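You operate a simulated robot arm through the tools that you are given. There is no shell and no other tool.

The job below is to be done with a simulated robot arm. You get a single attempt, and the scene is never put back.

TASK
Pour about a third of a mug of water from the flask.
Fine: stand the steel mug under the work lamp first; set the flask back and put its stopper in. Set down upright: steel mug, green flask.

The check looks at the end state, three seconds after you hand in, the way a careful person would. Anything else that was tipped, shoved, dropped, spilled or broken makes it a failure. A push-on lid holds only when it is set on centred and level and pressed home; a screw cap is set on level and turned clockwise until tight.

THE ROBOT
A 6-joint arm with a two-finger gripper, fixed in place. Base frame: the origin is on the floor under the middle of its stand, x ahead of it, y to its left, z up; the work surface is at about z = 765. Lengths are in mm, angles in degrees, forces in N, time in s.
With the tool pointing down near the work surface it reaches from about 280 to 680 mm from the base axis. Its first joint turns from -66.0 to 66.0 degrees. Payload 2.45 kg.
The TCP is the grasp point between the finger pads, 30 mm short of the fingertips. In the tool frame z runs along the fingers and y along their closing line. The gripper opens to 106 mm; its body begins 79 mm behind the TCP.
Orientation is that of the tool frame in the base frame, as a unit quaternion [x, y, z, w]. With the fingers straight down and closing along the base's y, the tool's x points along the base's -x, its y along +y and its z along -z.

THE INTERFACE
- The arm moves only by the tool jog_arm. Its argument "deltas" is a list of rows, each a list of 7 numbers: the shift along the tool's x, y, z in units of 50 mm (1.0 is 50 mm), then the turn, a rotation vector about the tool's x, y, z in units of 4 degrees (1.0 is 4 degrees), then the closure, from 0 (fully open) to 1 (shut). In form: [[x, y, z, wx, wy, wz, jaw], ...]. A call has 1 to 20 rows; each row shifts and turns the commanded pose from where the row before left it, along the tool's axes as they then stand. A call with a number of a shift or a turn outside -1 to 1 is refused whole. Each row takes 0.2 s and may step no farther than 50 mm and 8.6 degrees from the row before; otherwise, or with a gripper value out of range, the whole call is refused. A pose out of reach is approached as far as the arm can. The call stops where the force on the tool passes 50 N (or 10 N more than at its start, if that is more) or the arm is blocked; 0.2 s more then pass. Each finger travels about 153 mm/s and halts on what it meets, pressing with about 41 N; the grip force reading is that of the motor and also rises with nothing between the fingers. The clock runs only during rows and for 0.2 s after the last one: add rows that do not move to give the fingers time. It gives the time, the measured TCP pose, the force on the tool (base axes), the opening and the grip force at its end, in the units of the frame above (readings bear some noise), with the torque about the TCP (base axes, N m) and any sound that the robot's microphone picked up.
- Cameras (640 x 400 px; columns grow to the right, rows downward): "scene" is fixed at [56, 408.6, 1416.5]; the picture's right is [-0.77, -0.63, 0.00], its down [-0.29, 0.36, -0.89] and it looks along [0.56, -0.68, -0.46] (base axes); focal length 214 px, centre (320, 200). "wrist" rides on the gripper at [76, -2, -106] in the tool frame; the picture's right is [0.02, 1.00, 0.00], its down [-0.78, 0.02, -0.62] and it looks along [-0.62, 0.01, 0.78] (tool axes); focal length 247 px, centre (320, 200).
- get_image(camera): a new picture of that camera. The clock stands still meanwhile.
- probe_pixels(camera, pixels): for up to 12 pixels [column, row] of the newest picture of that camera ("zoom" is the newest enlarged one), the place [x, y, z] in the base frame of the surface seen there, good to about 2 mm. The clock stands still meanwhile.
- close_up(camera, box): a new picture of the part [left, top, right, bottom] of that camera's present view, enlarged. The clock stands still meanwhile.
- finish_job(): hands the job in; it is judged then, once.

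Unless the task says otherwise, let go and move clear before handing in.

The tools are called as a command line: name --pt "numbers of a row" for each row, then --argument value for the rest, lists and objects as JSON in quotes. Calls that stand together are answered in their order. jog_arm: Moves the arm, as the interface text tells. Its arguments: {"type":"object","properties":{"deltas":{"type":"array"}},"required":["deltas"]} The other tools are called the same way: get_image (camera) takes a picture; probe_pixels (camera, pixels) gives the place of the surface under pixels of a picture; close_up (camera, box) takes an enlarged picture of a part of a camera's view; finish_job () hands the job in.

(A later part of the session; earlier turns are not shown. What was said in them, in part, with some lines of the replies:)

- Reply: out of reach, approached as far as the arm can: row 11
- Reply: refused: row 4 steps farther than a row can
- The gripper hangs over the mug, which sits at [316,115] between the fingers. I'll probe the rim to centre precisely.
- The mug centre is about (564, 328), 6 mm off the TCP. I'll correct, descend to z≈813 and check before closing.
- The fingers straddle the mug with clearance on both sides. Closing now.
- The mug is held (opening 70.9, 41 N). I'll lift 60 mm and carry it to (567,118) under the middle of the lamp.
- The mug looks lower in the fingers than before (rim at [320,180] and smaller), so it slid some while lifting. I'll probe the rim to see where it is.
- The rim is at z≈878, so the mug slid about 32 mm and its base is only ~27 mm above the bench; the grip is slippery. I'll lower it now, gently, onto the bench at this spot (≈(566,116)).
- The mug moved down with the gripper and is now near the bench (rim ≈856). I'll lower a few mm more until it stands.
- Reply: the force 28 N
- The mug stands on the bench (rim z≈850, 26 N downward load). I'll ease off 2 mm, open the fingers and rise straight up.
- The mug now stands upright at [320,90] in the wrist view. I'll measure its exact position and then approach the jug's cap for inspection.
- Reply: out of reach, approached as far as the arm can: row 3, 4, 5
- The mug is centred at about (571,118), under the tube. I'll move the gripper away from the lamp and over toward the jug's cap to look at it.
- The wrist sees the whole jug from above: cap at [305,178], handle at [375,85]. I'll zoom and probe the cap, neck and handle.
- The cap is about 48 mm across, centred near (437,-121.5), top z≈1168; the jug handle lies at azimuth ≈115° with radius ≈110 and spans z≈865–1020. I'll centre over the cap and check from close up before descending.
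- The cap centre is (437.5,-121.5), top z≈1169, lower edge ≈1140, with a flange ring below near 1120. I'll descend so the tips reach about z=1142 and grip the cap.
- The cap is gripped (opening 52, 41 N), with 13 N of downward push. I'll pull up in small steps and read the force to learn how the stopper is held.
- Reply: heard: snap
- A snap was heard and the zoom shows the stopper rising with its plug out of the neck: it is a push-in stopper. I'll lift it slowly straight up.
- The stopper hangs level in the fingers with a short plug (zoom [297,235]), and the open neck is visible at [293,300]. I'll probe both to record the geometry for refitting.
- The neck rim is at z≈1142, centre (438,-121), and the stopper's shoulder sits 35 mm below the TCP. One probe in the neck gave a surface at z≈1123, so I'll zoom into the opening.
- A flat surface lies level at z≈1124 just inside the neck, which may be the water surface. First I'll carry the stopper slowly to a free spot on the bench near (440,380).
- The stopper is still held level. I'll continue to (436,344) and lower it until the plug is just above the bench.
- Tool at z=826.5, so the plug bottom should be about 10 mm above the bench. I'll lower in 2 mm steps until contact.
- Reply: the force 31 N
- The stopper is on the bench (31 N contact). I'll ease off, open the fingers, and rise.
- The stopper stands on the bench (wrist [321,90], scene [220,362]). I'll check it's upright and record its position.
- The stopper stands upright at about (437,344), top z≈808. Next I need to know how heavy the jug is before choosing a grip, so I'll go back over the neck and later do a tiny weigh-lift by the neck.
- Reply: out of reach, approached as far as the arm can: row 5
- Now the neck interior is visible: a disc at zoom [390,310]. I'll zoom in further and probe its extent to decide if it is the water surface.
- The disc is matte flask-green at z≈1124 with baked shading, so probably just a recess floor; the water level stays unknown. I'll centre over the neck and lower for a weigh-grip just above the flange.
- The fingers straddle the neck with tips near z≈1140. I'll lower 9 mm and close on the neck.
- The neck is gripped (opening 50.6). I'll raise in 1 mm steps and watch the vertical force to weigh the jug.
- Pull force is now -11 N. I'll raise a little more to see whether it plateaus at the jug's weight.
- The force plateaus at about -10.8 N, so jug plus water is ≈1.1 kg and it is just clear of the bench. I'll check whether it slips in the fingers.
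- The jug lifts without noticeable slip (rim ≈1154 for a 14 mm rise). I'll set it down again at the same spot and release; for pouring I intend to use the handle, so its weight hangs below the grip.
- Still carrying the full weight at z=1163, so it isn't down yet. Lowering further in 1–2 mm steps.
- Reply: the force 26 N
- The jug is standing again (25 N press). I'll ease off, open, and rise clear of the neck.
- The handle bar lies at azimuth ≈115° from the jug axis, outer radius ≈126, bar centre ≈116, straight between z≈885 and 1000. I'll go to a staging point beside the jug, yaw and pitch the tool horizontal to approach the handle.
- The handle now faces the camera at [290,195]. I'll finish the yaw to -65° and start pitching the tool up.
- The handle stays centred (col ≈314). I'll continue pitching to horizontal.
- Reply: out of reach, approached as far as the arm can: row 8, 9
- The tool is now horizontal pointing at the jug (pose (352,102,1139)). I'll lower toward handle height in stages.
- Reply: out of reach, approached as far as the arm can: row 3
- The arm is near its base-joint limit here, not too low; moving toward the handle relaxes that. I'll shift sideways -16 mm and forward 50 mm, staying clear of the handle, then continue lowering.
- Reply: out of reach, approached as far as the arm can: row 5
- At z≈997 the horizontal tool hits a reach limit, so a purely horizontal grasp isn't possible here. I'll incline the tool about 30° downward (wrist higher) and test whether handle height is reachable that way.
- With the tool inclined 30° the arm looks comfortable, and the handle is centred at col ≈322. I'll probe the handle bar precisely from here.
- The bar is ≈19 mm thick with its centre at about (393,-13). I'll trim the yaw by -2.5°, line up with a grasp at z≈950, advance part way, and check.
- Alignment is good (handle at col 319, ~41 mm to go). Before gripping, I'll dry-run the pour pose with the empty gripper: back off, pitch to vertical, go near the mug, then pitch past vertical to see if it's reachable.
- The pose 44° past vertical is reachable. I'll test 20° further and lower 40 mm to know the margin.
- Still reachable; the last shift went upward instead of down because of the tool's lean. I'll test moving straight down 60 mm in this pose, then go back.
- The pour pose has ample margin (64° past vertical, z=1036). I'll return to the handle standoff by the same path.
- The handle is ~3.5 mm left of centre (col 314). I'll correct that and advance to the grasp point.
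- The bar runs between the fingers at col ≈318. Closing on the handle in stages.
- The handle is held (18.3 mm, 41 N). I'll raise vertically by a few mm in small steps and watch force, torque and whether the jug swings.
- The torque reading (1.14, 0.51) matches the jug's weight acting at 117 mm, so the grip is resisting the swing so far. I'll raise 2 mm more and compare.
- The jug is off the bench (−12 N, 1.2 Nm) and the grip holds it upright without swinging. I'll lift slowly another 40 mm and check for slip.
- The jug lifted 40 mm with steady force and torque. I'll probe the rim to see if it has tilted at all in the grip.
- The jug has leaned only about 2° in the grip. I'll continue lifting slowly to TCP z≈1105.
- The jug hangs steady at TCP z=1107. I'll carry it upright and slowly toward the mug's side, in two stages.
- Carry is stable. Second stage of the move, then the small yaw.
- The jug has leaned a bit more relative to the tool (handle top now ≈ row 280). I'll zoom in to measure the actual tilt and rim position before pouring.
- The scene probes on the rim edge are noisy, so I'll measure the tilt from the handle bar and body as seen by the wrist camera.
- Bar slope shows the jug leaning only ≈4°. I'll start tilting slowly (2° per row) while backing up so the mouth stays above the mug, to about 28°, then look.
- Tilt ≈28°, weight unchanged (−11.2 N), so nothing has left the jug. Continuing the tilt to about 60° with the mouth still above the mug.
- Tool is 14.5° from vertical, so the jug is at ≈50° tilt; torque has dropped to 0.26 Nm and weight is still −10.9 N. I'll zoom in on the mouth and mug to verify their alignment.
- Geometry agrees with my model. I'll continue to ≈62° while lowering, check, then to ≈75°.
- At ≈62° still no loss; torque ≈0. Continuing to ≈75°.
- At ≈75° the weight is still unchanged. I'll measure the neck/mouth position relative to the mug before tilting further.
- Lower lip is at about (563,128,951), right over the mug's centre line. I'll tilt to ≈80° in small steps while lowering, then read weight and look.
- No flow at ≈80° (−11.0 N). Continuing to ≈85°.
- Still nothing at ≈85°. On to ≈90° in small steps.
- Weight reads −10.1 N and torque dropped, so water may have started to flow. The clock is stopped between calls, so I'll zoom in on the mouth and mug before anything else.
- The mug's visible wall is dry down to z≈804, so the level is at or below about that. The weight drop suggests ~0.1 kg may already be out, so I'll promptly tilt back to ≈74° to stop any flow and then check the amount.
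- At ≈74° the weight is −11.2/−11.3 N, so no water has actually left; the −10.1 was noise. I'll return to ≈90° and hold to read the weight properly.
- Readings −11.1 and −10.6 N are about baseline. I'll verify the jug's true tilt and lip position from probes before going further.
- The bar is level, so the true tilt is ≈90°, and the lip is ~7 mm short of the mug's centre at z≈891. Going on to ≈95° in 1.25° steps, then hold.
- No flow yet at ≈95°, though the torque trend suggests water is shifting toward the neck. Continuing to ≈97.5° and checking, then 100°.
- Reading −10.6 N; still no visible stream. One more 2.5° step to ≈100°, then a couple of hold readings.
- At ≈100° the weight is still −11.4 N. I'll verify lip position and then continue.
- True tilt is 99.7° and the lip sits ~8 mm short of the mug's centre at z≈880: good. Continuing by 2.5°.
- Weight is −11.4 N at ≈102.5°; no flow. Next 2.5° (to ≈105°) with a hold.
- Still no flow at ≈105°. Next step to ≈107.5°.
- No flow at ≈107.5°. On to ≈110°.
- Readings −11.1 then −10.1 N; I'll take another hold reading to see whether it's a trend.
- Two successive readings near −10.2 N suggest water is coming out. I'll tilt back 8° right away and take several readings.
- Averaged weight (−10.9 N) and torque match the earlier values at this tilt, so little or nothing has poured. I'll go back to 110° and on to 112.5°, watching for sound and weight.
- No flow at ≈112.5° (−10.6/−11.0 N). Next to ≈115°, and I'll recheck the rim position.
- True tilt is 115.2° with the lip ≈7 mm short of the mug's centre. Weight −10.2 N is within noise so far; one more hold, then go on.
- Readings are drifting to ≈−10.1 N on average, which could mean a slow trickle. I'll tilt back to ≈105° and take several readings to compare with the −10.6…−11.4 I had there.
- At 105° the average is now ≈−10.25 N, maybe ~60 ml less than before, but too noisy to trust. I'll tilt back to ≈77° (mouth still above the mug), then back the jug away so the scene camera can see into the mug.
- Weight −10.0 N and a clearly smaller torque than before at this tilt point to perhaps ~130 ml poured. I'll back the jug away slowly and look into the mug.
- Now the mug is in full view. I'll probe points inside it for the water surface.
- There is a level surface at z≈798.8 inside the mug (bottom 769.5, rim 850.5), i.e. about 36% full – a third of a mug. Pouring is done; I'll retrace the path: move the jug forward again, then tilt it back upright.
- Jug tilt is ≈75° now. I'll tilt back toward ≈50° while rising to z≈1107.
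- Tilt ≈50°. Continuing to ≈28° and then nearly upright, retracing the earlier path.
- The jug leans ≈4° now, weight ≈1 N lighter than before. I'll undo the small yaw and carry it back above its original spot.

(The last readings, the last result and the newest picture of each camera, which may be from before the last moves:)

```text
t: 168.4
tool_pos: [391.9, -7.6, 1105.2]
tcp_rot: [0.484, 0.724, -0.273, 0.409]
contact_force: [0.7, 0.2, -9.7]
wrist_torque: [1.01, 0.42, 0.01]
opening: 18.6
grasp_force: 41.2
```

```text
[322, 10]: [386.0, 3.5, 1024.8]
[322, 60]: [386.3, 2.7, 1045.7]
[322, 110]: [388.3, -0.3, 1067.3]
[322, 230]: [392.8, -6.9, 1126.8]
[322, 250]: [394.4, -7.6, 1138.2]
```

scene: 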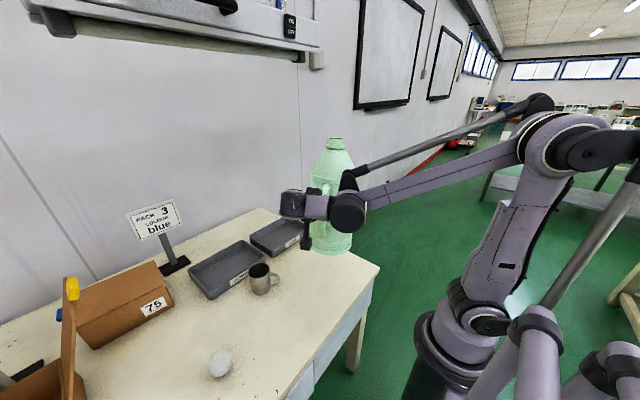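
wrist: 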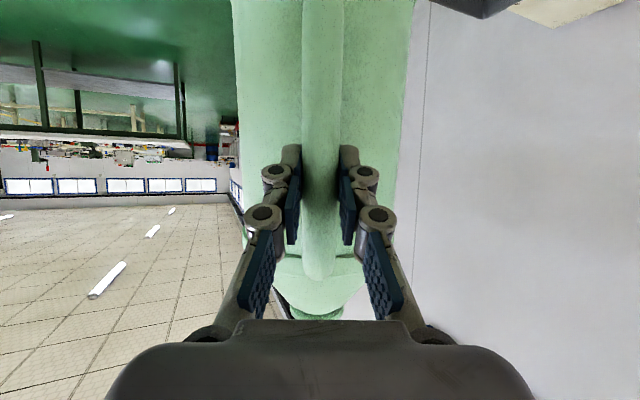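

The jug has crept to about 6° lean in the grip. I'll pitch the tool back 7° to bring the jug vertical and lower it to just above the bench.

jog_arm --pt "0 0 0 0 -0.3 0 1" --pt "0 0 0 0 -0.5 0 1" --pt "0 0 0 0 -0.5 0 1" --pt "0 0 0 0 -0.45 0 1" --pt "0 0 0 0 0 0 1"

jog_arm --pt "0.073 0 0.033 0 0 0 1" --pt "0.146 0 0.066 0 0 0 1" --pt "0.182 0 0.082 0 0 0 1" --pt "0.182 0 0.082 0 0 0 1" --pt "0.182 0 0.082 0 0 0 1" --pt "0.182 0 0.082 0 0 0 1" --pt "0.182 0 0.082 0 0 0 1" --pt "0.182 0 0.082 0 0 0 1" --pt "0.182 0 0.082 0 0 0 1" --pt "0.182 0 0.082 0 0 0 1" --pt "0.182 0 0.082 0 0 0 1" --pt "0.146 0 0.066 0 0 0 1" --pt "0.109 0 0.049 0 0 0 1" --pt "0.073 0 0.033 0 0 0 1" --pt "0 0 0 0 0 0 1"

get_image --camera "wrist"

probe_pixels --camera "wrist" --pixels '[[322, 10], [322, 60], [322, 110], [322, 230], [322, 250]]'

close_up --camera "scene" --box '[260, 150, 400, 300]'

```text
t: 169.6
tool_pos: [391.1, -9.4, 1104.8]
tcp_rot: [0.467, 0.697, -0.302, 0.452]
contact_force: [-0.7, -0.2, -10.8]
wrist_torque: [1.05, 0.49, 0.01]
opening: 18.2
grasp_force: 40.9
```

```text
t: 172.8
tool_pos: [391.2, -8.6, 985.9]
tcp_rot: [0.467, 0.698, -0.302, 0.452]
contact_force: [0.5, 0.5, -10.3]
wrist_torque: [1.11, 0.48, -0.03]
opening: 18.3
grasp_force: 41.4
```

```text
taken
```

wrist: 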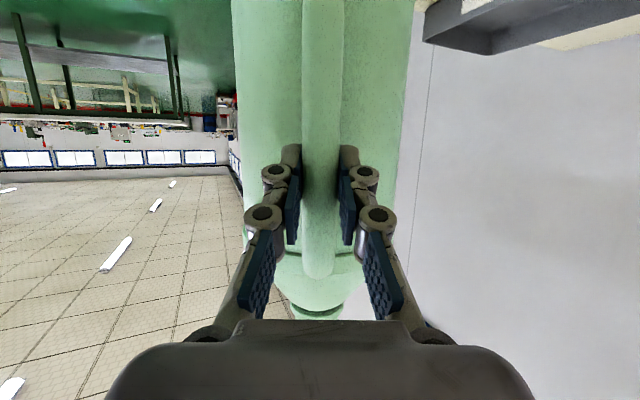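

```text
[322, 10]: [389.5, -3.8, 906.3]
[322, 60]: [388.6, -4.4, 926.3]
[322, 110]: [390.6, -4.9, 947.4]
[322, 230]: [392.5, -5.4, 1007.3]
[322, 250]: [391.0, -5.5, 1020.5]
```

```text
2.67 times, centred on (330, 225) of scene
```

zoom: 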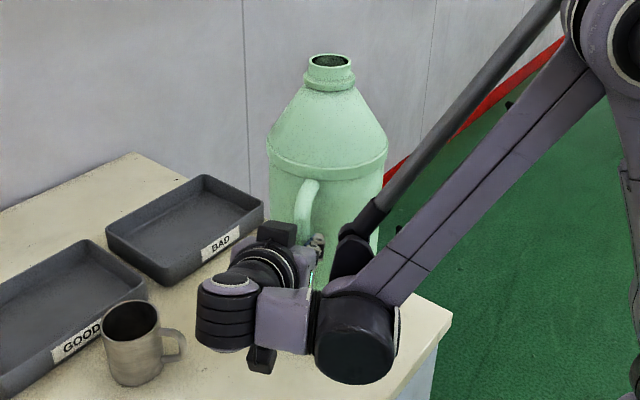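

The jug is vertical within ≈0.5°, about 30 mm above the bench. Lowering 22 mm, then in 2 mm steps to contact.

jog_arm --pt "0.073 0 0.033 0 0 0 1" --pt "0.109 0 0.049 0 0 0 1" --pt "0.109 0 0.049 0 0 0 1" --pt "0.073 0 0.033 0 0 0 1" --pt "0.037 0 0.016 0 0 0 1" --pt "0 0 0 0 0 0 1"

jog_arm --pt "0.0365 0 0.0164 0 0 0 1" --pt "0 0 0 0 0 0 1"

jog_arm --pt "0.0365 0 0.0164 0 0 0 1" --pt "0 0 0 0 0 0 1"

```text
t: 174.2
tool_pos: [392.6, -7.6, 963.3]
tcp_rot: [0.467, 0.698, -0.301, 0.452]
contact_force: [0.2, -0.5, -10.1]
wrist_torque: [1.02, 0.45, -0.01]
opening: 18.2
grasp_force: 40.5
```

```text
t: 174.8
tool_pos: [391.4, -9.1, 962.1]
tcp_rot: [0.467, 0.698, -0.301, 0.452]
contact_force: [0.4, -0.1, -10.3]
wrist_torque: [1.06, 0.47, 0.0]
opening: 18.4
grasp_force: 40.9
```

```text
t: 175.4
tool_pos: [391.0, -8.2, 960.3]
tcp_rot: [0.466, 0.698, -0.301, 0.452]
contact_force: [-0.1, -1.0, -10.1]
wrist_torque: [1.05, 0.45, 0.03]
opening: 18.2
grasp_force: 40.9
```

jog_arm --pt "0.0365 0 0.0164 0 0 0 1" --pt "0 0 0 0 0 0 1"

jog_arm --pt "0.0274 0 0.0123 0 0 0 1" --pt "0 0 0 0 0 0 1"

jog_arm --pt "0.0274 0 0.0123 0 0 0 1" --pt "0 0 0 0 0 0 1"

```text
t: 176.0
tool_pos: [392.5, -9.3, 958.7]
tcp_rot: [0.466, 0.697, -0.303, 0.454]
contact_force: [-0.1, 2.2, -2.8]
wrist_torque: [0.22, 0.13, 0.0]
opening: 18.4
grasp_force: 40.4
```

```text
t: 176.6
tool_pos: [391.8, -8.9, 957.6]
tcp_rot: [0.466, 0.696, -0.303, 0.454]
contact_force: [-2.5, 5.9, 7.9]
wrist_torque: [-0.92, -0.41, 0.06]
opening: 18.4
grasp_force: 41.0
```

```text
t: 177.2
tool_pos: [392.9, -9.5, 955.2]
tcp_rot: [0.467, 0.697, -0.303, 0.452]
contact_force: [-1.6, 6.7, 8.3]
wrist_torque: [-1.1, -0.47, 0.03]
opening: 18.3
grasp_force: 40.8
```

Contact: the base is touching (force now +8 N, torque reversed), with the far edge first. I'll check the bar's slope before continuing.

get_image --camera "wrist"

probe_pixels --camera "wrist" --pixels '[[322, 10], [322, 60], [322, 110], [322, 230], [322, 250]]'

close_up --camera "scene" --box '[290, 160, 380, 300]'

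```text
taken
```

wrist: 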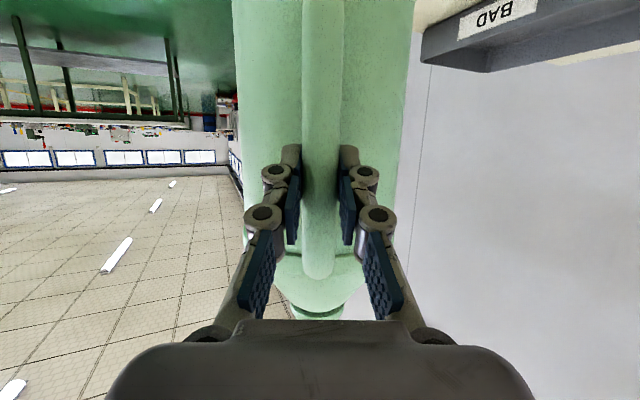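

```text
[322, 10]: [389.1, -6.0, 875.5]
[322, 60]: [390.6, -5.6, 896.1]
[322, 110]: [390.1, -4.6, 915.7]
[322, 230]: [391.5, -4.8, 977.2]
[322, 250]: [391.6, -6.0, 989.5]
```

```text
2.86 times, centred on (335, 230) of scene
```

zoom: 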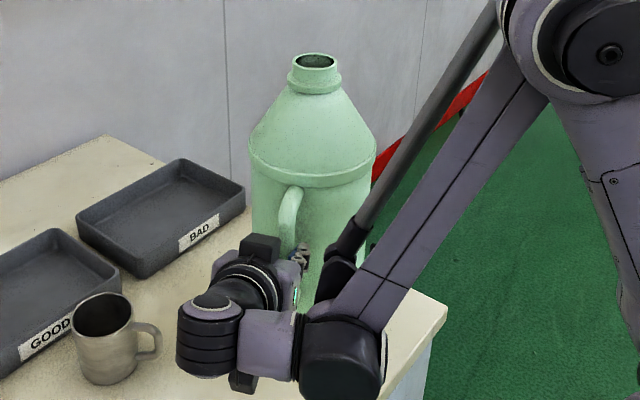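

The bar is back to its original vertical slope, so the jug stands upright. I'll check the rim height and centre against the original (z≈1142, centre (438,-121)).

probe_pixels --camera "zoom" --pixels '[[315, 56], [315, 70], [296, 61], [336, 61], [305, 57], [326, 57], [303, 68], [328, 68], [250, 150], [376, 150]]'

```text
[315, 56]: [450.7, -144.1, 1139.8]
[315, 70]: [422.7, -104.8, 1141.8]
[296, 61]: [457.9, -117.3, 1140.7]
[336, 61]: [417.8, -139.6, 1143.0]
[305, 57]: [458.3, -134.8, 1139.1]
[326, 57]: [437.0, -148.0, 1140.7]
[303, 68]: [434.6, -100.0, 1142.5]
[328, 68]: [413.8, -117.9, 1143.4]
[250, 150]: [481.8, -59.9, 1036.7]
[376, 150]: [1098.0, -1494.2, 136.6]
```

The rim centre is ≈(436.5,−124.5), z≈1141 – essentially the original place. I'll press down another 1–2 mm to make sure the base is flat before releasing.

jog_arm --pt "0.0274 0 0.0123 0 0 0 1" --pt "0 0 0 0 0 0 1"

close_up --camera "scene" --box '[290, 160, 380, 300]'

probe_pixels --camera "zoom" --pixels '[[315, 55], [315, 70], [296, 61], [336, 61], [303, 68], [328, 68]]'

```text
t: 177.8
tool_pos: [391.9, -10.2, 953.7]
tcp_rot: [0.466, 0.697, -0.302, 0.453]
contact_force: [-3.0, 6.4, 9.5]
wrist_torque: [-0.87, -0.33, -0.02]
opening: 18.3
grasp_force: 41.2
```

```text
2.86 times, centred on (335, 230) of scene
```

zoom: 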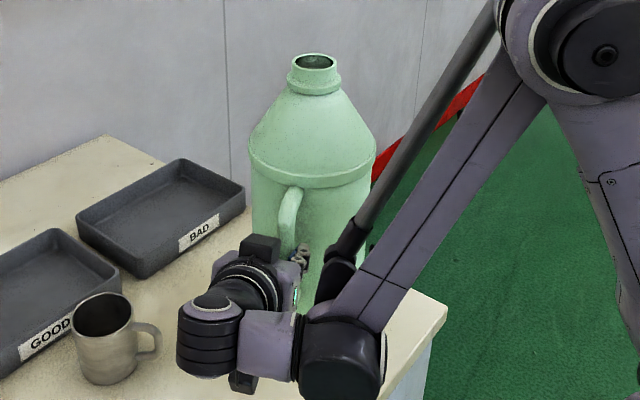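

```text
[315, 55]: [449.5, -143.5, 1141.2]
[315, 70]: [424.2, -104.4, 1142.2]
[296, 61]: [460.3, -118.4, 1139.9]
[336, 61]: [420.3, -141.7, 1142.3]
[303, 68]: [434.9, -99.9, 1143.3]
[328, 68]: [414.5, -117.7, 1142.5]
```

The rim is level to within probe noise and the load is small. I'll open the fingers gradually and check that the jug stays put.

jog_arm --pt "0 0 0 0 0 0 0.82" --pt "0 0 0 0 0 0 0.78" --pt "0 0 0 0 0 0 0.7" --pt "0 0 0 0 0 0 0.5" --pt "0 0 0 0 0 0 0.3" --pt "0 0 0 0 0 0 0.1" --pt "0 0 0 0 0 0 0" --pt "0 0 0 0 0 0 0"

get_image --camera "wrist"

close_up --camera "scene" --box '[290, 160, 380, 300]'

```text
t: 179.6
tool_pos: [392.4, -10.4, 953.9]
tcp_rot: [0.466, 0.697, -0.303, 0.454]
contact_force: [0.0, 0.0, 0.2]
wrist_torque: [0.04, -0.01, 0.0]
opening: 106.0
grasp_force: 0.1
```

```text
taken
```

wrist: 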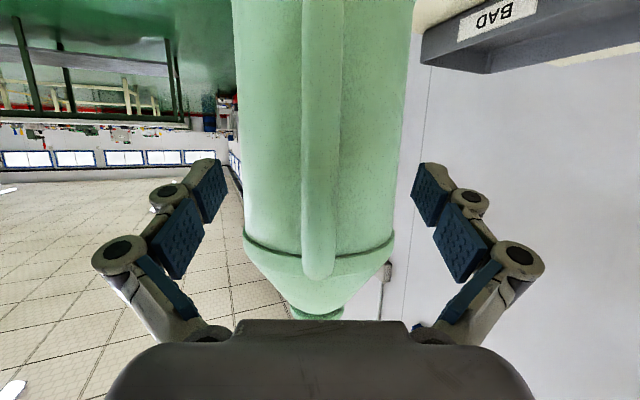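

```text
2.86 times, centred on (335, 230) of scene
```

zoom: 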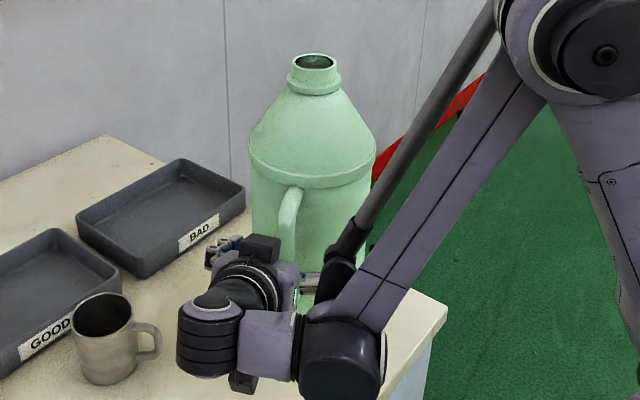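

The jug stands free at its place. I'll retreat straight back, bring the tool vertical again and undo the yaw.

jog_arm --pt "0 0 -0.4 0 0 0 0" --pt "0 0 -0.7 0 0 0 0" --pt "0 0 -1 0 0 0 0" --pt "0 0 -0.9 0 0 0 0" --pt "0 0 0 0 1 0 0" --pt "0 0 0 0 1 0 0" --pt "0 0 0 0 1 0 0" --pt "0 0 0 0 1 0 0" --pt "0 0 0 0 1 0 0" --pt "0 0 0 0 1 0 0" --pt "0 0 0 0 1 0 0" --pt "0 0 0 0 1 0 0" --pt "0 0 0 0 1 0 0" --pt "0 0 0 0 1 0 0" --pt "0 0 0 0 1 0 0" --pt "0 0 0 0 1 0 0" --pt "0 0 0 0 1 0 0" --pt "0 0 0 0 1 0 0" --pt "0 0 0 0 1 0 0" --pt "0 0 0 0 1 0 0"

jog_arm --pt "0 0 -0.5 0 0 -1 0" --pt "0 0 -0.8 0 0 -1 0" --pt "0 0 -0.8 0 0 -1 0" --pt "0 0 -0.5 0 0 -1 0" --pt "0 0 0 0 0 -1 0" --pt "0 0 0 0 0 -1 0" --pt "0 0 0 0 0 -1 0" --pt "0 0 0 0 0 -1 0" --pt "0 0 0 0 0 -1 0" --pt "0 0 0 0 0 -1 0" --pt "0 0 0 0 0 -1 0" --pt "0 0 0 0 0 -1 0" --pt "0 0 0 0 0 -1 0" --pt "0 0 0 0 0 -1 0" --pt "0 0 0 0 0 -1 0" --pt "0 0 0 0 0 -1 0" --pt "0 0 0 0 0 -0.875 0" --pt "0 0 0 0 0 0 0"

get_image --camera "wrist"

get_image --camera "scene"

```text
t: 183.8
tool_pos: [339.3, 116.2, 1015.1]
tcp_rot: [0.556, 0.831, -0.009, 0.014]
contact_force: [-0.6, 0.3, -0.6]
wrist_torque: [0.03, 0.01, 0.0]
opening: 106.0
grasp_force: 0.1
```

```text
t: 187.6
tool_pos: [337.9, 120.8, 1144.8]
tcp_rot: [-0.001, 1.0, -0.016, 0.007]
contact_force: [-0.4, -1.4, -0.6]
wrist_torque: [0.0, 0.02, 0.01]
opening: 105.9
grasp_force: 0.1
```

```text
taken
```

wrist: 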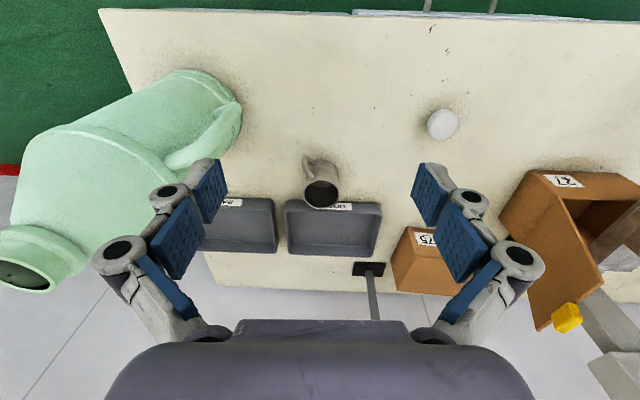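

```text
taken
```

scene: 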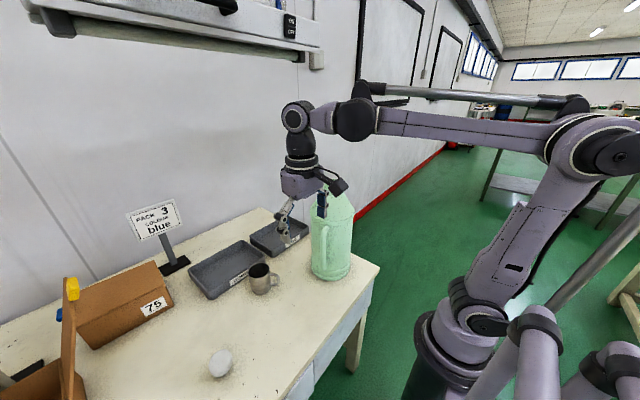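

The tool has a small residual tilt (≈1.8° and 0.8°), which I'll correct so that the stopper will be handled level. Then I'll go above the stopper at (437,344).

jog_arm --pt "0 0 0 -0.458 0.2 0 0" --pt "-0.4 0.9 0 0 0 0 0" --pt "-0.4 0.9 0 0 0 0 0" --pt "-0.4 0.9 0 0 0 0 0" --pt "-0.4 0.9 0 0 0 0 0" --pt "-0.39 0.87 0 0 0 0 0" --pt "0 0 1 0 0 0 0" --pt "0 0 1 0 0 0 0" --pt "0 0 1 0 0 0 0" --pt "0 0 0.8 0 0 0 0" --pt "0 0 0 0 0 0 0" --pt "0 0 0 0 0 0 0"

get_image --camera "wrist"

probe_pixels --camera "scene" --pixels '[[220, 362], [213, 366], [227, 358], [220, 375]]'

```text
t: 190.2
tool_pos: [435.2, 344.1, 955.5]
tcp_rot: [0.0, 1.0, 0.0, 0.0]
contact_force: [-0.6, -0.3, 0.2]
wrist_torque: [0.02, -0.03, -0.02]
opening: 105.8
grasp_force: 0.2
```

```text
taken
```

wrist: 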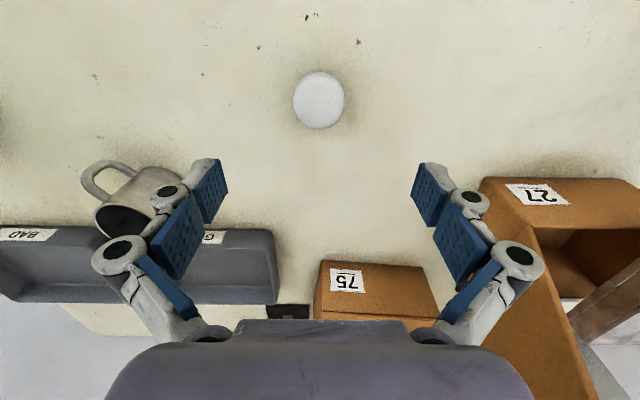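

```text
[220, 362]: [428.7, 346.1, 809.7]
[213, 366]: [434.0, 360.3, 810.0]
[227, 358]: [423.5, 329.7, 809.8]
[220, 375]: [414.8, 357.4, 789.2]
```

The tool is now exactly vertical. Measuring the stopper's centre from the wrist view.

probe_pixels --camera "wrist" --pixels '[[319, 100], [294, 101], [344, 101], [319, 127], [319, 75], [302, 118], [336, 118]]'

```text
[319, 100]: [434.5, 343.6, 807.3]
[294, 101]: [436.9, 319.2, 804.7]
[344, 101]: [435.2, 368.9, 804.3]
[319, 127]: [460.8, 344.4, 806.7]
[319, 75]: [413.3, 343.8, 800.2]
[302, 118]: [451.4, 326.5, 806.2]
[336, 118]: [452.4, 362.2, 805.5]
```

The stopper is centred at about (436.5,344). I'll descend to TCP z≈816 and grip it as before.

jog_arm --pt "-0.02 0 0.6 0 0 0 0" --pt "0 0 0.8 0 0 0 0" --pt "0 0 0.7 0 0 0 0" --pt "0 0 0.45 0 0 0 0" --pt "0 0 0.23 0 0 0 0" --pt "0 0 0 0 0 0 0"

get_image --camera "wrist"

```text
t: 191.6
tool_pos: [437.2, 346.6, 814.8]
tcp_rot: [0.0, 1.0, 0.0, 0.001]
contact_force: [0.1, 0.2, -0.5]
wrist_torque: [0.02, 0.0, 0.01]
opening: 105.8
grasp_force: 0.1
```

```text
taken
```

wrist: 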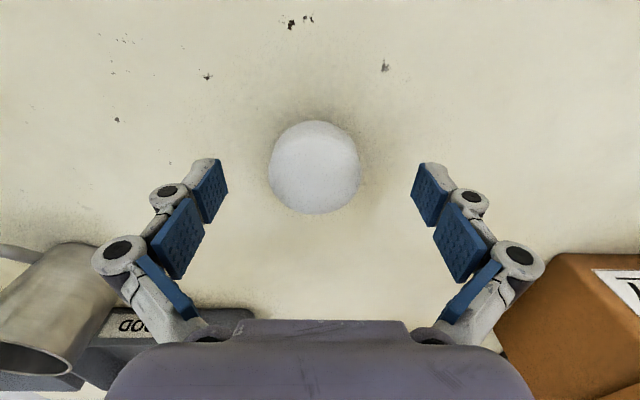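

The stopper sits ~3 mm to the left of centre (col 314). I'll correct by −3 mm in y and close.

jog_arm --pt "0 -0.06 0 0 0 0 0" --pt "0 0 0 0 0 0 0.2" --pt "0 0 0 0 0 0 0.35" --pt "0 0 0 0 0 0 0.45" --pt "0 0 0 0 0 0 0.55" --pt "0 0 0 0 0 0 0.75" --pt "0 0 0 0 0 0 0.75"

get_image --camera "wrist"

```text
t: 193.2
tool_pos: [437.9, 342.9, 814.2]
tcp_rot: [0.0, 1.0, 0.0, 0.0]
contact_force: [0.4, -0.4, 5.7]
wrist_torque: [-0.03, 0.0, -0.02]
opening: 51.9
grasp_force: 40.7
```

```text
taken
```

wrist: 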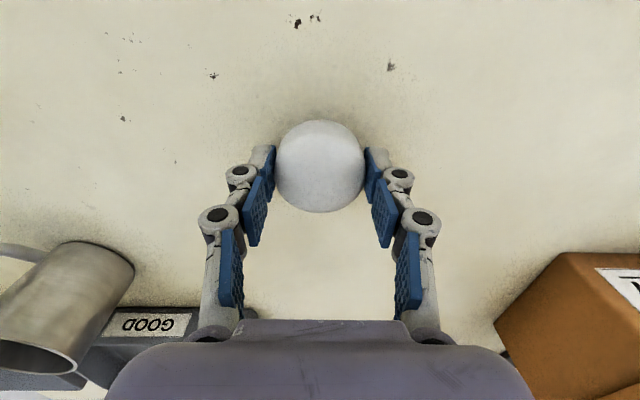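

Gripped as before (51.9 mm). Lifting the stopper slowly, then carrying it back over the jug.

jog_arm --pt "0 0 -0.1 0 0 0 0.75" --pt "0 0 -0.2 0 0 0 0.75" --pt "0 0 -0.4 0 0 0 0.75" --pt "0 0 -0.6 0 0 0 0.75" --pt "0 0 -0.7 0 0 0 0.75" --pt "0 0 -0.7 0 0 0 0.75" --pt "0 0 -0.7 0 0 0 0.75" --pt "0 0 -0.7 0 0 0 0.75" --pt "0 0 -0.6 0 0 0 0.75" --pt "0 0 -0.4 0 0 0 0.75" --pt "0 0 -0.2 0 0 0 0.75" --pt "0 0 -0.1 0 0 0 0.75" --pt "0 0 0 0 0 0 0.75"

jog_arm --pt "0 -0.1 -0.05 0 0 0 0.75" --pt "0 -0.3 -0.1 0 0 0 0.75" --pt "0 -0.5 -0.2 0 0 0 0.75" --pt "0 -0.5 -0.25 0 0 0 0.75" --pt "0 -0.5 -0.25 0 0 0 0.75" --pt "0 -0.5 -0.25 0 0 0 0.75" --pt "0 -0.5 -0.25 0 0 0 0.75" --pt "0 -0.5 -0.25 0 0 0 0.75" --pt "0 -0.5 -0.25 0 0 0 0.75" --pt "0 -0.5 -0.25 0 0 0 0.75" --pt "0 -0.5 -0.25 0 0 0 0.75" --pt "0 -0.5 -0.25 0 0 0 0.75" --pt "0 -0.5 -0.25 0 0 0 0.75" --pt "0 -0.5 -0.25 0 0 0 0.75" --pt "0 -0.5 -0.15 0 0 0 0.75" --pt "0 -0.4 0 0 0 0 0.75" --pt "0 -0.2 0 0 0 0 0.75" --pt "0 0 0 0 0 0 0.75"

get_image --camera "wrist"

get_image --camera "scene"

```text
t: 196.0
tool_pos: [438.6, 340.4, 1085.6]
tcp_rot: [0.0, 1.0, 0.0, -0.001]
contact_force: [-0.2, 0.0, -0.4]
wrist_torque: [-0.01, -0.03, -0.02]
opening: 51.9
grasp_force: 40.8
```

```text
t: 199.8
tool_pos: [439.8, -31.6, 1248.4]
tcp_rot: [0.0, 1.0, 0.0, 0.0]
contact_force: [-0.4, -0.3, -0.4]
wrist_torque: [0.03, -0.02, 0.02]
opening: 52.1
grasp_force: 41.1
```

```text
taken
```

wrist: 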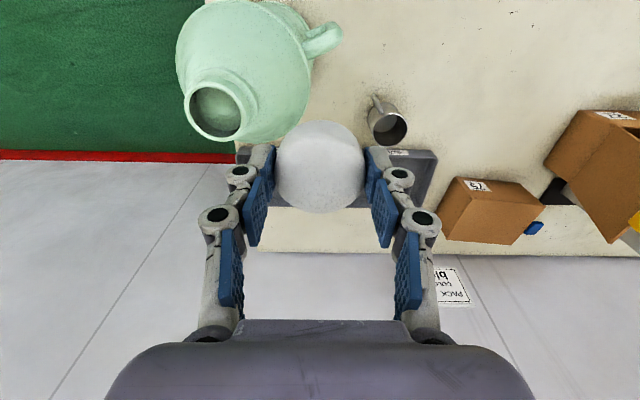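

```text
taken
```

scene: 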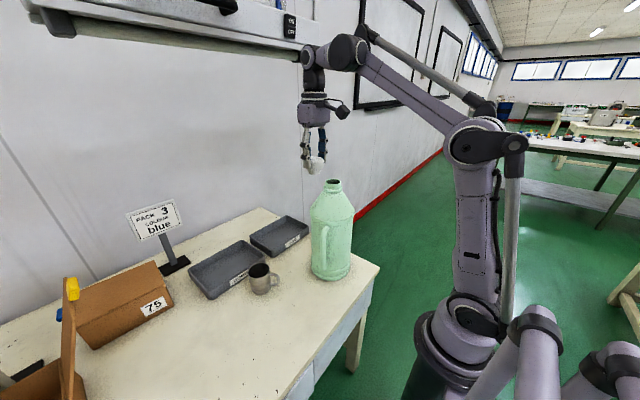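

The jug's mouth is visible at wrist [215,112], unobstructed. I'll measure the neck's centre and the stopper's plug position precisely.

close_up --camera "wrist" --box '[165, 60, 265, 160]'

close_up --camera "scene" --box '[285, 130, 365, 210]'

```text
4.00 times, centred on (215, 110) of wrist
```

zoom: 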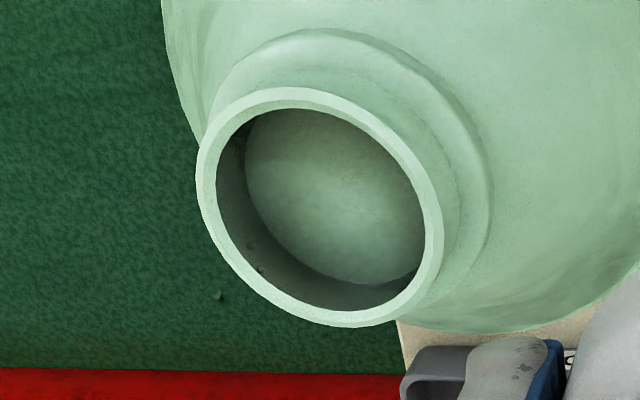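

```text
5.00 times, centred on (325, 170) of scene
```

zoom: 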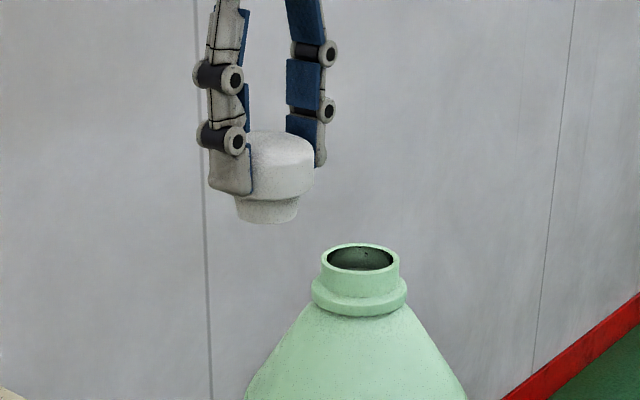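

probe_pixels --camera "wrist" --pixels '[[207.5, 83.75], [185.75, 102.5], [243.75, 118.75], [221.25, 139.5], [232.5, 93.75], [195, 127.5], [240, 132], [191.5, 89.5]]'

probe_pixels --camera "zoom" --pixels '[[360, 245], [322, 262], [400, 260], [360, 275], [340, 270], [385, 270], [283, 138], [285, 170], [284, 196], [268, 205], [266, 219], [235, 205]]'

```text
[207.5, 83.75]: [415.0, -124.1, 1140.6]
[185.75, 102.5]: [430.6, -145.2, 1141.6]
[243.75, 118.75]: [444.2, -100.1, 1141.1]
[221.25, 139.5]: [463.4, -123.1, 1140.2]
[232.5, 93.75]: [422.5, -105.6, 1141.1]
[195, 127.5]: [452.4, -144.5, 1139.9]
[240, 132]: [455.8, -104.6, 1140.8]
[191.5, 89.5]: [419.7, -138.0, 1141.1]
```

```text
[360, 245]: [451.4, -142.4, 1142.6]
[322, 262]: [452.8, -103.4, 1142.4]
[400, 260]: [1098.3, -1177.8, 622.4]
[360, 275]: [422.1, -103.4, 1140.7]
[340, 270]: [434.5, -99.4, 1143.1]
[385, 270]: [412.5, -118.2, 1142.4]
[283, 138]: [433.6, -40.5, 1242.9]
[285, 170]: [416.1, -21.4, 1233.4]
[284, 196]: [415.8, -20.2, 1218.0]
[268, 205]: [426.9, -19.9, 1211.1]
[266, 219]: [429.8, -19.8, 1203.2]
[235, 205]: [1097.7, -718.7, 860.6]
```

The neck rim is level (z≈1141) with centre ≈(438.0,−123.1). I'll measure the stopper's centre in the grip likewise.

probe_pixels --camera "wrist" --pixels '[[320, 165], [320, 208], [320, 150], [320, 128], [278, 170], [363, 170], [290, 195], [350, 195], [300, 205], [340, 205]]'

```text
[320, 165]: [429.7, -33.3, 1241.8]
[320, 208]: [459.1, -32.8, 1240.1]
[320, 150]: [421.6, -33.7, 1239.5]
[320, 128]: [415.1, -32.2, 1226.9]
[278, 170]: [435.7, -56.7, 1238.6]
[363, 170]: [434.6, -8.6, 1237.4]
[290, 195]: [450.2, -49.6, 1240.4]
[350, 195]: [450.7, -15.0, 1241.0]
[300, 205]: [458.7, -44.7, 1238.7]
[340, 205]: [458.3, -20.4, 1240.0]
```

Stopper centre relative to the TCP is the same as at removal (within ~1 mm). I'll move over the neck at (437,−123) and average a few readings.

jog_arm --pt "0.02 -0.2 0 0 0 0 0.75" --pt "0.02 -0.5 0 0 0 0 0.75" --pt "0.016 -0.6 0 0 0 0 0.75" --pt "0 -0.4 0 0 0 0 0.75" --pt "0 -0.13 0 0 0 0 0.75" --pt "0 0 0 0 0 0 0.75"

jog_arm --pt "0 0 0 0 0 0 0.75"

jog_arm --pt "0 0 0 0 0 0 0.75"

jog_arm --pt "0 0 0 0 0 0 0.75"

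close_up --camera "scene" --box '[295, 140, 365, 210]'

get_image --camera "wrist"

```text
t: 201.2
tool_pos: [435.9, -124.5, 1249.8]
tcp_rot: [0.0, 1.0, 0.0, 0.0]
contact_force: [0.0, 0.5, 0.3]
wrist_torque: [0.0, -0.01, 0.0]
opening: 52.0
grasp_force: 41.2
```

```text
t: 201.6
tool_pos: [434.7, -124.0, 1248.3]
tcp_rot: [0.0, 1.0, 0.0, -0.001]
contact_force: [0.1, 0.3, -0.2]
wrist_torque: [0.03, 0.04, -0.02]
opening: 52.2
grasp_force: 41.3
```

```text
t: 202.0
tool_pos: [436.1, -123.8, 1247.7]
tcp_rot: [0.0, 1.0, 0.0, 0.0]
contact_force: [0.1, 0.6, -0.4]
wrist_torque: [0.0, 0.04, 0.0]
opening: 51.9
grasp_force: 40.9
```

```text
t: 202.4
tool_pos: [435.2, -124.8, 1248.9]
tcp_rot: [0.0, 1.0, -0.001, 0.0]
contact_force: [-0.3, 0.1, -0.3]
wrist_torque: [0.02, -0.02, 0.0]
opening: 51.9
grasp_force: 41.5
```

```text
5.71 times, centred on (330, 175) of scene
```

zoom: 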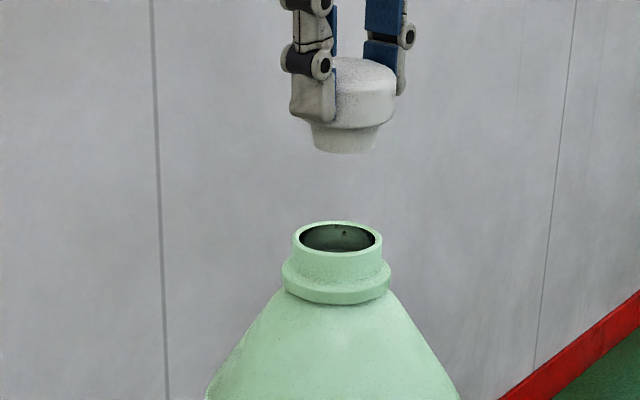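

```text
taken
```

wrist: 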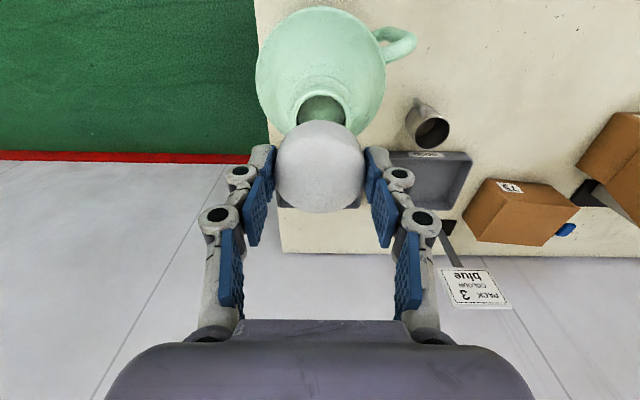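

Averaged TCP is (435.5,−124.3). I'll probe matching silhouette points of the plug and the neck in the scene view to get their relative offset.

probe_pixels --camera "zoom" --pixels '[[315, 138], [376, 136], [345, 145], [330, 142], [360, 142], [295, 245], [380, 245], [337, 262], [316, 258], [360, 258], [337, 224], [392, 100]]'

```text
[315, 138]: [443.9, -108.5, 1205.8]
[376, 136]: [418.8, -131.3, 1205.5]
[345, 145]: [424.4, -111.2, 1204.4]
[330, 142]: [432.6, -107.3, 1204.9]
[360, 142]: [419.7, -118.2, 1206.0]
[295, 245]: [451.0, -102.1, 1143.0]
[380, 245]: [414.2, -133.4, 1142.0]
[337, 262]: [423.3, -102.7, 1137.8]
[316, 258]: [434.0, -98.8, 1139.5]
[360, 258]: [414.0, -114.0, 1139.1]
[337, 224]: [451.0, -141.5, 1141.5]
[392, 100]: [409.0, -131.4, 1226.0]
```

Fits give plug centre (435.6,−124.3) and neck centre (437.4,−123.2): a shift of (+1.9,+1.1) mm is needed. I'll correct it and descend to just above the mouth.

jog_arm --pt "-0.038 0.022 0 0 0 0 0.75" --pt "0 0 0.2 0 0 0 0.75" --pt "0 0 0.3 0 0 0 0.75" --pt "0 0 0.25 0 0 0 0.75" --pt "0 0 0.13 0 0 0 0.75" --pt "0 0 0 0 0 0 0.75"

close_up --camera "scene" --box '[300, 150, 360, 210]'

probe_pixels --camera "zoom" --pixels '[[315, 180], [340, 185], [365, 183], [385, 178], [325, 183], [295, 215], [395, 215], [345, 235], [320, 230], [370, 230]]'

```text
t: 203.8
tool_pos: [437.5, -123.6, 1203.3]
tcp_rot: [0.0, 1.0, 0.0, 0.001]
contact_force: [0.4, 0.4, 0.3]
wrist_torque: [0.01, 0.0, 0.01]
opening: 52.3
grasp_force: 40.9
```

```text
6.67 times, centred on (330, 180) of scene
```

zoom: 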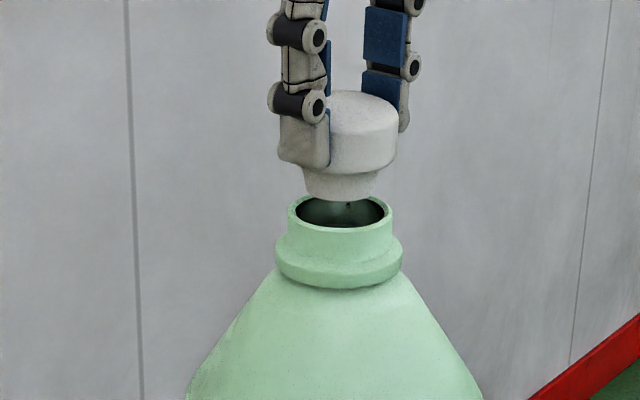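

```text
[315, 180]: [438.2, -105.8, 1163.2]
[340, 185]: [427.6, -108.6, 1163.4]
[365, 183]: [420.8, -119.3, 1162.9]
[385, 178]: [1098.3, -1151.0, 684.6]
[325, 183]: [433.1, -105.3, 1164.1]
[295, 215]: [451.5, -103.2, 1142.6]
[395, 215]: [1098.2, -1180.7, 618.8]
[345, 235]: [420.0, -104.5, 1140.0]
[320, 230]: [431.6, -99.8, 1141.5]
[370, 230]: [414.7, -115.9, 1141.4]
```

Plug and neck are concentric within about 1 mm. Lowering slowly into the neck.

jog_arm --pt "0 0 0.08 0 0 0 0.75" --pt "0 0 0.08 0 0 0 0.75" --pt "0 0 0.08 0 0 0 0.75" --pt "0 0 0.06 0 0 0 0.75" --pt "0 0 0 0 0 0 0.75"

jog_arm --pt "0 0 0.05 0 0 0 0.75" --pt "0 0 0.05 0 0 0 0.75" --pt "0 0 0 0 0 0 0.75"

close_up --camera "scene" --box '[300, 150, 360, 210]'

```text
t: 205.0
tool_pos: [436.6, -124.4, 1189.3]
tcp_rot: [0.0, 1.0, 0.0, 0.0]
contact_force: [0.1, -0.7, -0.6]
wrist_torque: [0.02, 0.0, -0.02]
opening: 52.1
grasp_force: 40.7
```

```text
t: 205.8
tool_pos: [436.9, -123.3, 1185.0]
tcp_rot: [0.001, 1.0, 0.0, 0.001]
contact_force: [0.1, -1.5, -0.6]
wrist_torque: [0.01, 0.01, -0.02]
opening: 52.2
grasp_force: 41.0
```

```text
6.67 times, centred on (330, 180) of scene
```

zoom: 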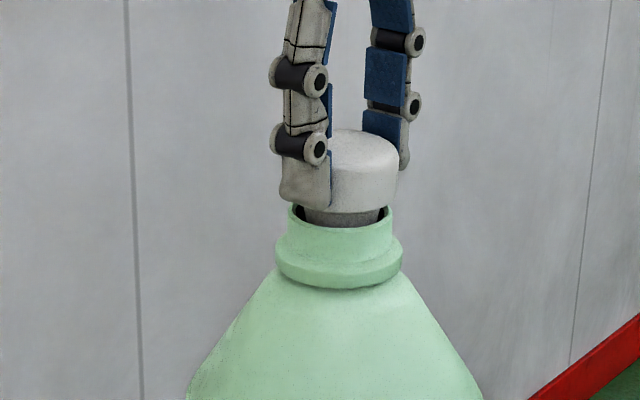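

The plug is entering the neck freely and centred. Continuing in 2 mm steps until the shoulder meets the rim.

jog_arm --pt "0 0 0.04 0 0 0 0.75" --pt "0 0 0.04 0 0 0 0.75" --pt "0 0 0 0 0 0 0.75"

jog_arm --pt "0 0 0.04 0 0 0 0.75" --pt "0 0 0.04 0 0 0 0.75" --pt "0 0 0 0 0 0 0.75"

close_up --camera "scene" --box '[300, 150, 360, 210]'

```text
t: 206.6
tool_pos: [437.2, -123.1, 1180.6]
tcp_rot: [0.0, 1.0, 0.0, -0.001]
contact_force: [0.7, 0.3, -0.9]
wrist_torque: [0.04, 0.0, 0.0]
opening: 51.9
grasp_force: 41.2
```

```text
t: 207.4
tool_pos: [437.8, -124.3, 1176.0]
tcp_rot: [0.0, 1.0, -0.001, 0.0]
contact_force: [0.2, 0.1, -0.7]
wrist_torque: [0.02, -0.03, 0.0]
opening: 52.1
grasp_force: 40.5
```

```text
6.67 times, centred on (330, 180) of scene
```

zoom: 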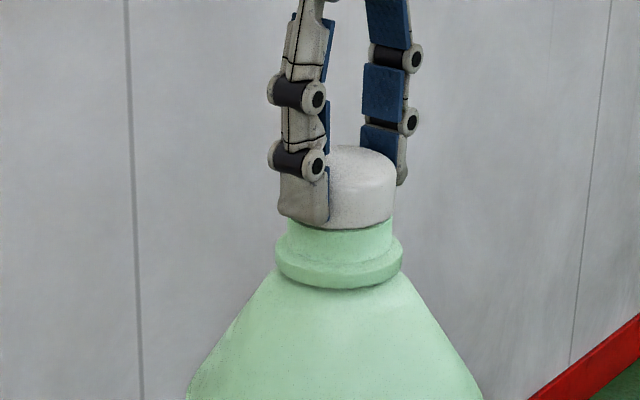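

The stopper is almost on the rim (z=1176, no force yet). I'll press down in 1 mm steps and listen for the snap.

jog_arm --pt "0 0 0.02 0 0 0 0.75" --pt "0 0 0.02 0 0 0 0.75" --pt "0 0 0 0 0 0 0.75"

jog_arm --pt "0 0 0.02 0 0 0 0.75" --pt "0 0 0.02 0 0 0 0.75" --pt "0 0 0 0 0 0 0.75"

```text
t: 208.2
tool_pos: [436.4, -123.8, 1174.5]
tcp_rot: [0.0, 1.0, 0.0, -0.001]
contact_force: [0.4, 1.7, 1.4]
wrist_torque: [0.03, -0.02, 0.02]
opening: 51.9
grasp_force: 40.5
```

```text
t: 209.0
tool_pos: [437.9, -123.5, 1174.2]
tcp_rot: [0.0, 1.0, 0.0, 0.001]
contact_force: [9.7, 3.7, 48.5]
wrist_torque: [0.21, -0.55, 0.12]
opening: 52.3
grasp_force: 40.9
heard: snap
```

A snap was heard at 48 N: the stopper is home. I'll relieve about 1 mm of the press and open the fingers carefully.

jog_arm --pt "0 0 -0.02 0 0 0 0.75" --pt "0 0 0 0 0 0 0.75"

close_up --camera "scene" --box '[300, 150, 360, 210]'

```text
t: 209.6
tool_pos: [437.6, -124.5, 1173.7]
tcp_rot: [0.0, 1.0, 0.0, 0.0]
contact_force: [7.3, 3.2, 29.8]
wrist_torque: [0.25, -0.49, 0.06]
opening: 52.2
grasp_force: 40.8
```

```text
6.67 times, centred on (330, 180) of scene
```

zoom: 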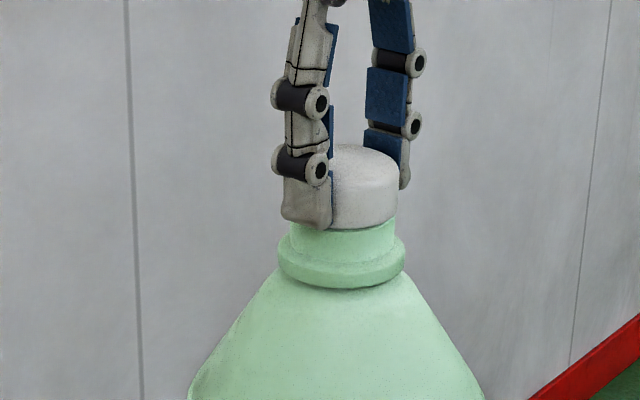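

jog_arm --pt "0 0 -0.014 0 0 0 0.75" --pt "0 0 0 0 0 0 0.75"

jog_arm --pt "0 0 0 0 0 0 0.48" --pt "0 0 0 0 0 0 0.42" --pt "0 0 0 0 0 0 0.3" --pt "0 0 0 0 0 0 0.15" --pt "0 0 0 0 0 0 0" --pt "0 0 0 0 0 0 0"

close_up --camera "scene" --box '[290, 150, 380, 300]'

```text
t: 210.2
tool_pos: [436.8, -124.2, 1173.5]
tcp_rot: [0.0, 1.0, 0.001, 0.0]
contact_force: [6.1, 1.4, 26.3]
wrist_torque: [0.02, -0.23, 0.02]
opening: 52.0
grasp_force: 41.1
```

```text
t: 211.6
tool_pos: [435.9, -123.2, 1173.8]
tcp_rot: [0.0, 1.0, 0.0, 0.0]
contact_force: [-1.0, 0.0, 0.9]
wrist_torque: [0.03, -0.02, -0.01]
opening: 105.8
grasp_force: 0.0
```

```text
2.67 times, centred on (335, 225) of scene
```

zoom: 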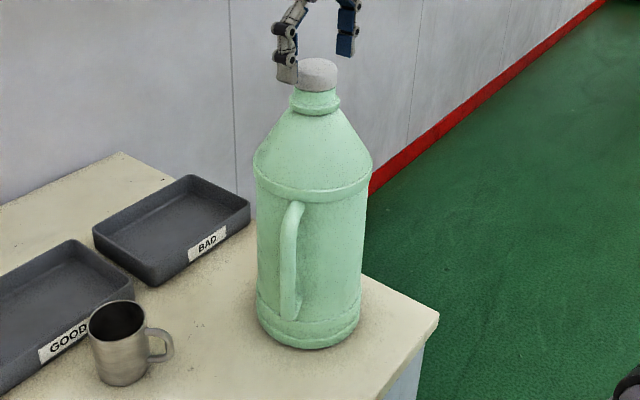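

The fingers are open and the stopper sits on the neck. I'll rise clear and inspect everything.

jog_arm --pt "0 0 -0.3 0 0 0 0" --pt "0 0 -0.6 0 0 0 0" --pt "0 0 -0.7 0 0 0 0" --pt "0.6 0.5 0 0 0 0 0" --pt "0.8 0.5 0 0 0 0 0" --pt "0.8 0.5 0 0 0 0 0" --pt "0.3 0.5 0 0 0 0 0" --pt "0 0 0 0 0 0 0"

get_image --camera "wrist"

get_image --camera "scene"

close_up --camera "scene" --box '[300, 160, 360, 220]'

probe_pixels --camera "zoom" --pixels '[[340, 140], [310, 148], [370, 145], [340, 160], [340, 185], [315, 185], [365, 185], [340, 205], [320, 165], [360, 165]]'

```text
t: 213.4
tool_pos: [314.8, -23.4, 1253.8]
tcp_rot: [0.0, 1.0, -0.001, -0.001]
contact_force: [0.3, 0.4, 0.7]
wrist_torque: [-0.05, 0.01, 0.02]
opening: 106.1
grasp_force: 0.1
```

```text
taken
```

wrist: 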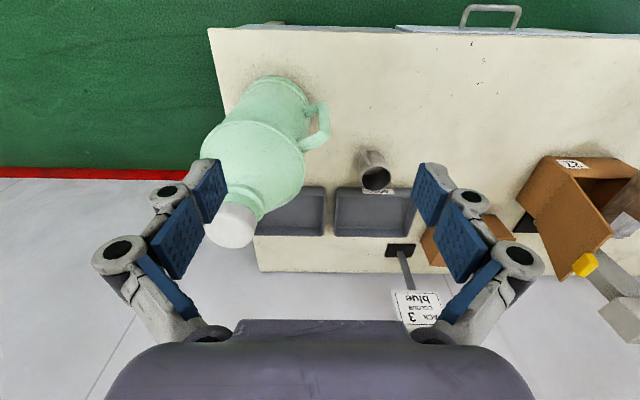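

```text
taken
```

scene: 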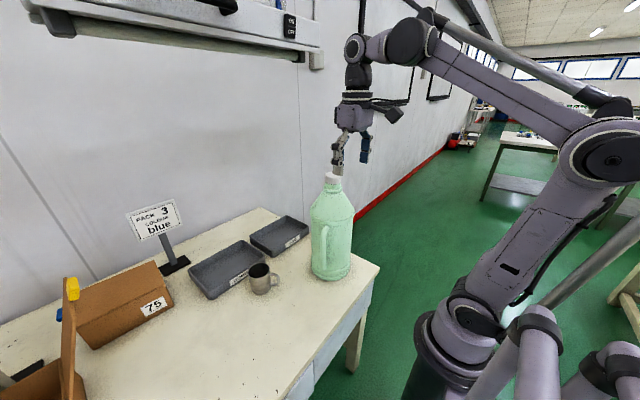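

```text
6.67 times, centred on (330, 190) of scene
```

zoom: 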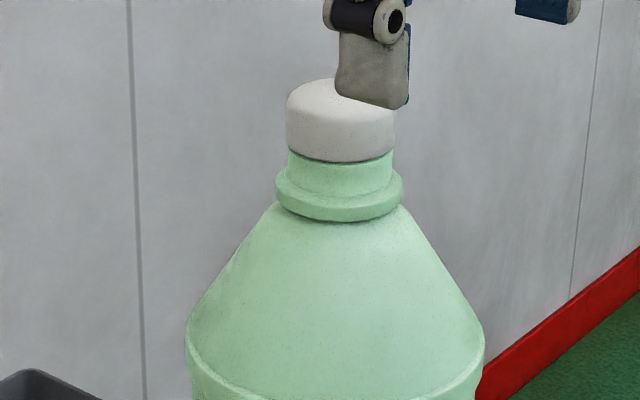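

```text
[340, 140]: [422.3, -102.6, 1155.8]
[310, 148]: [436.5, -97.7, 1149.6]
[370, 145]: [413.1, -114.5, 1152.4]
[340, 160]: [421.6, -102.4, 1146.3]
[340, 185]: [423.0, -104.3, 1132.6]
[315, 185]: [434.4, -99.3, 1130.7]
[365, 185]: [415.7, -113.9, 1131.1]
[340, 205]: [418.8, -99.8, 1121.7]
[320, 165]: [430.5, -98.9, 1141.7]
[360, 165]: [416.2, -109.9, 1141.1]
```

The stopper appears flush and level on the neck. I'll verify its top plane height (originally 1169) and check the mug once more.

close_up --camera "wrist" --box '[190, 180, 270, 260]'

probe_pixels --camera "wrist" --pixels '[[231, 225], [218, 222], [244, 230], [230, 240], [232, 212], [222, 235], [240, 215]]'

close_up --camera "scene" --box '[240, 250, 290, 300]'

probe_pixels --camera "zoom" --pixels '[[295, 195], [280, 205], [265, 212], [250, 216], [300, 205], [270, 103], [185, 165], [356, 155], [265, 222], [330, 340], [240, 350]]'

```text
5.00 times, centred on (230, 220) of wrist
```

zoom: 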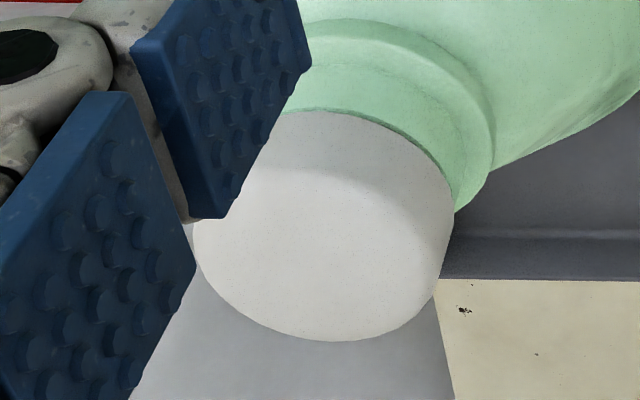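

```text
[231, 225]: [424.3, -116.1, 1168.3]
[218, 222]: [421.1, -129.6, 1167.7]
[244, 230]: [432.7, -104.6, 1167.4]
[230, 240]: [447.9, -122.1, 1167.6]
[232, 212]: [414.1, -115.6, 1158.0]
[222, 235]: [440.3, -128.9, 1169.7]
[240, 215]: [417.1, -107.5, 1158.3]
```

```text
8.00 times, centred on (265, 275) of scene
```

zoom: 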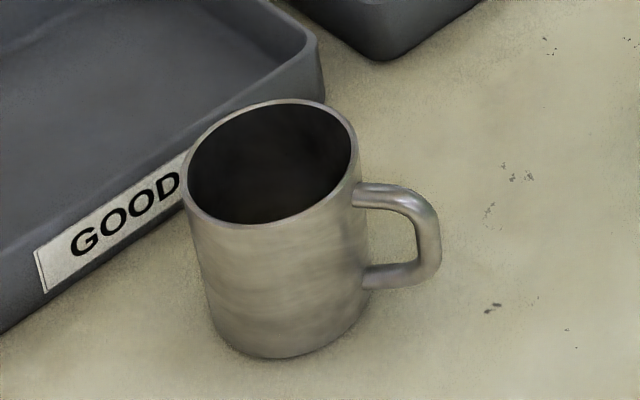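

```text
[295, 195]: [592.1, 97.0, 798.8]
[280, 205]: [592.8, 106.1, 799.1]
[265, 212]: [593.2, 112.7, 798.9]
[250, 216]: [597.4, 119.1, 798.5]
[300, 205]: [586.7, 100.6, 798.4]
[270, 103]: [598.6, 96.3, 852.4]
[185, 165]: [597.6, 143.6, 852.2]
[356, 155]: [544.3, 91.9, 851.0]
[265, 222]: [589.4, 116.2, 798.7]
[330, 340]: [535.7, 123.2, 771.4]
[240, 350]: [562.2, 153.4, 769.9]
```

Stopper top is level at z≈1168 (as originally). The jug is upright at its original spot, and the mug stands under the lamp with water at z≈798.8, about 36%. There are no spills and nothing else has moved. The arm is clear, so I'm handing in.

finish_job

```text
The job is handed in.
```

I moved the mug, poured the water, and put the flask back with its stopper in. The job is handed in; I have not seen the judge's result.

- **Mug:** it stands upright under the middle of the work lamp, at about (571, 118). The water surface measures z ≈ 798.8, which is about 36% of the mug's inside height.
- **Flask:** it stands upright within about 2 mm of where it started, with the handle facing roughly the original way.
- **Stopper:** I heard it snap home under about 48 N. Its top is level at z ≈ 1168, against about 1169 originally.
- **Surroundings:** I saw no spills on the bench, and nothing else appeared to have moved. The gripper is open and clear of everything.

I took the tube light with the ON/OFF switch above the bench to be the work lamp, as it was the only lamp in view, and I did not touch its switch. The mug slid about 32 mm in the grip while I carried it, but it stayed upright and I set it down without damage.
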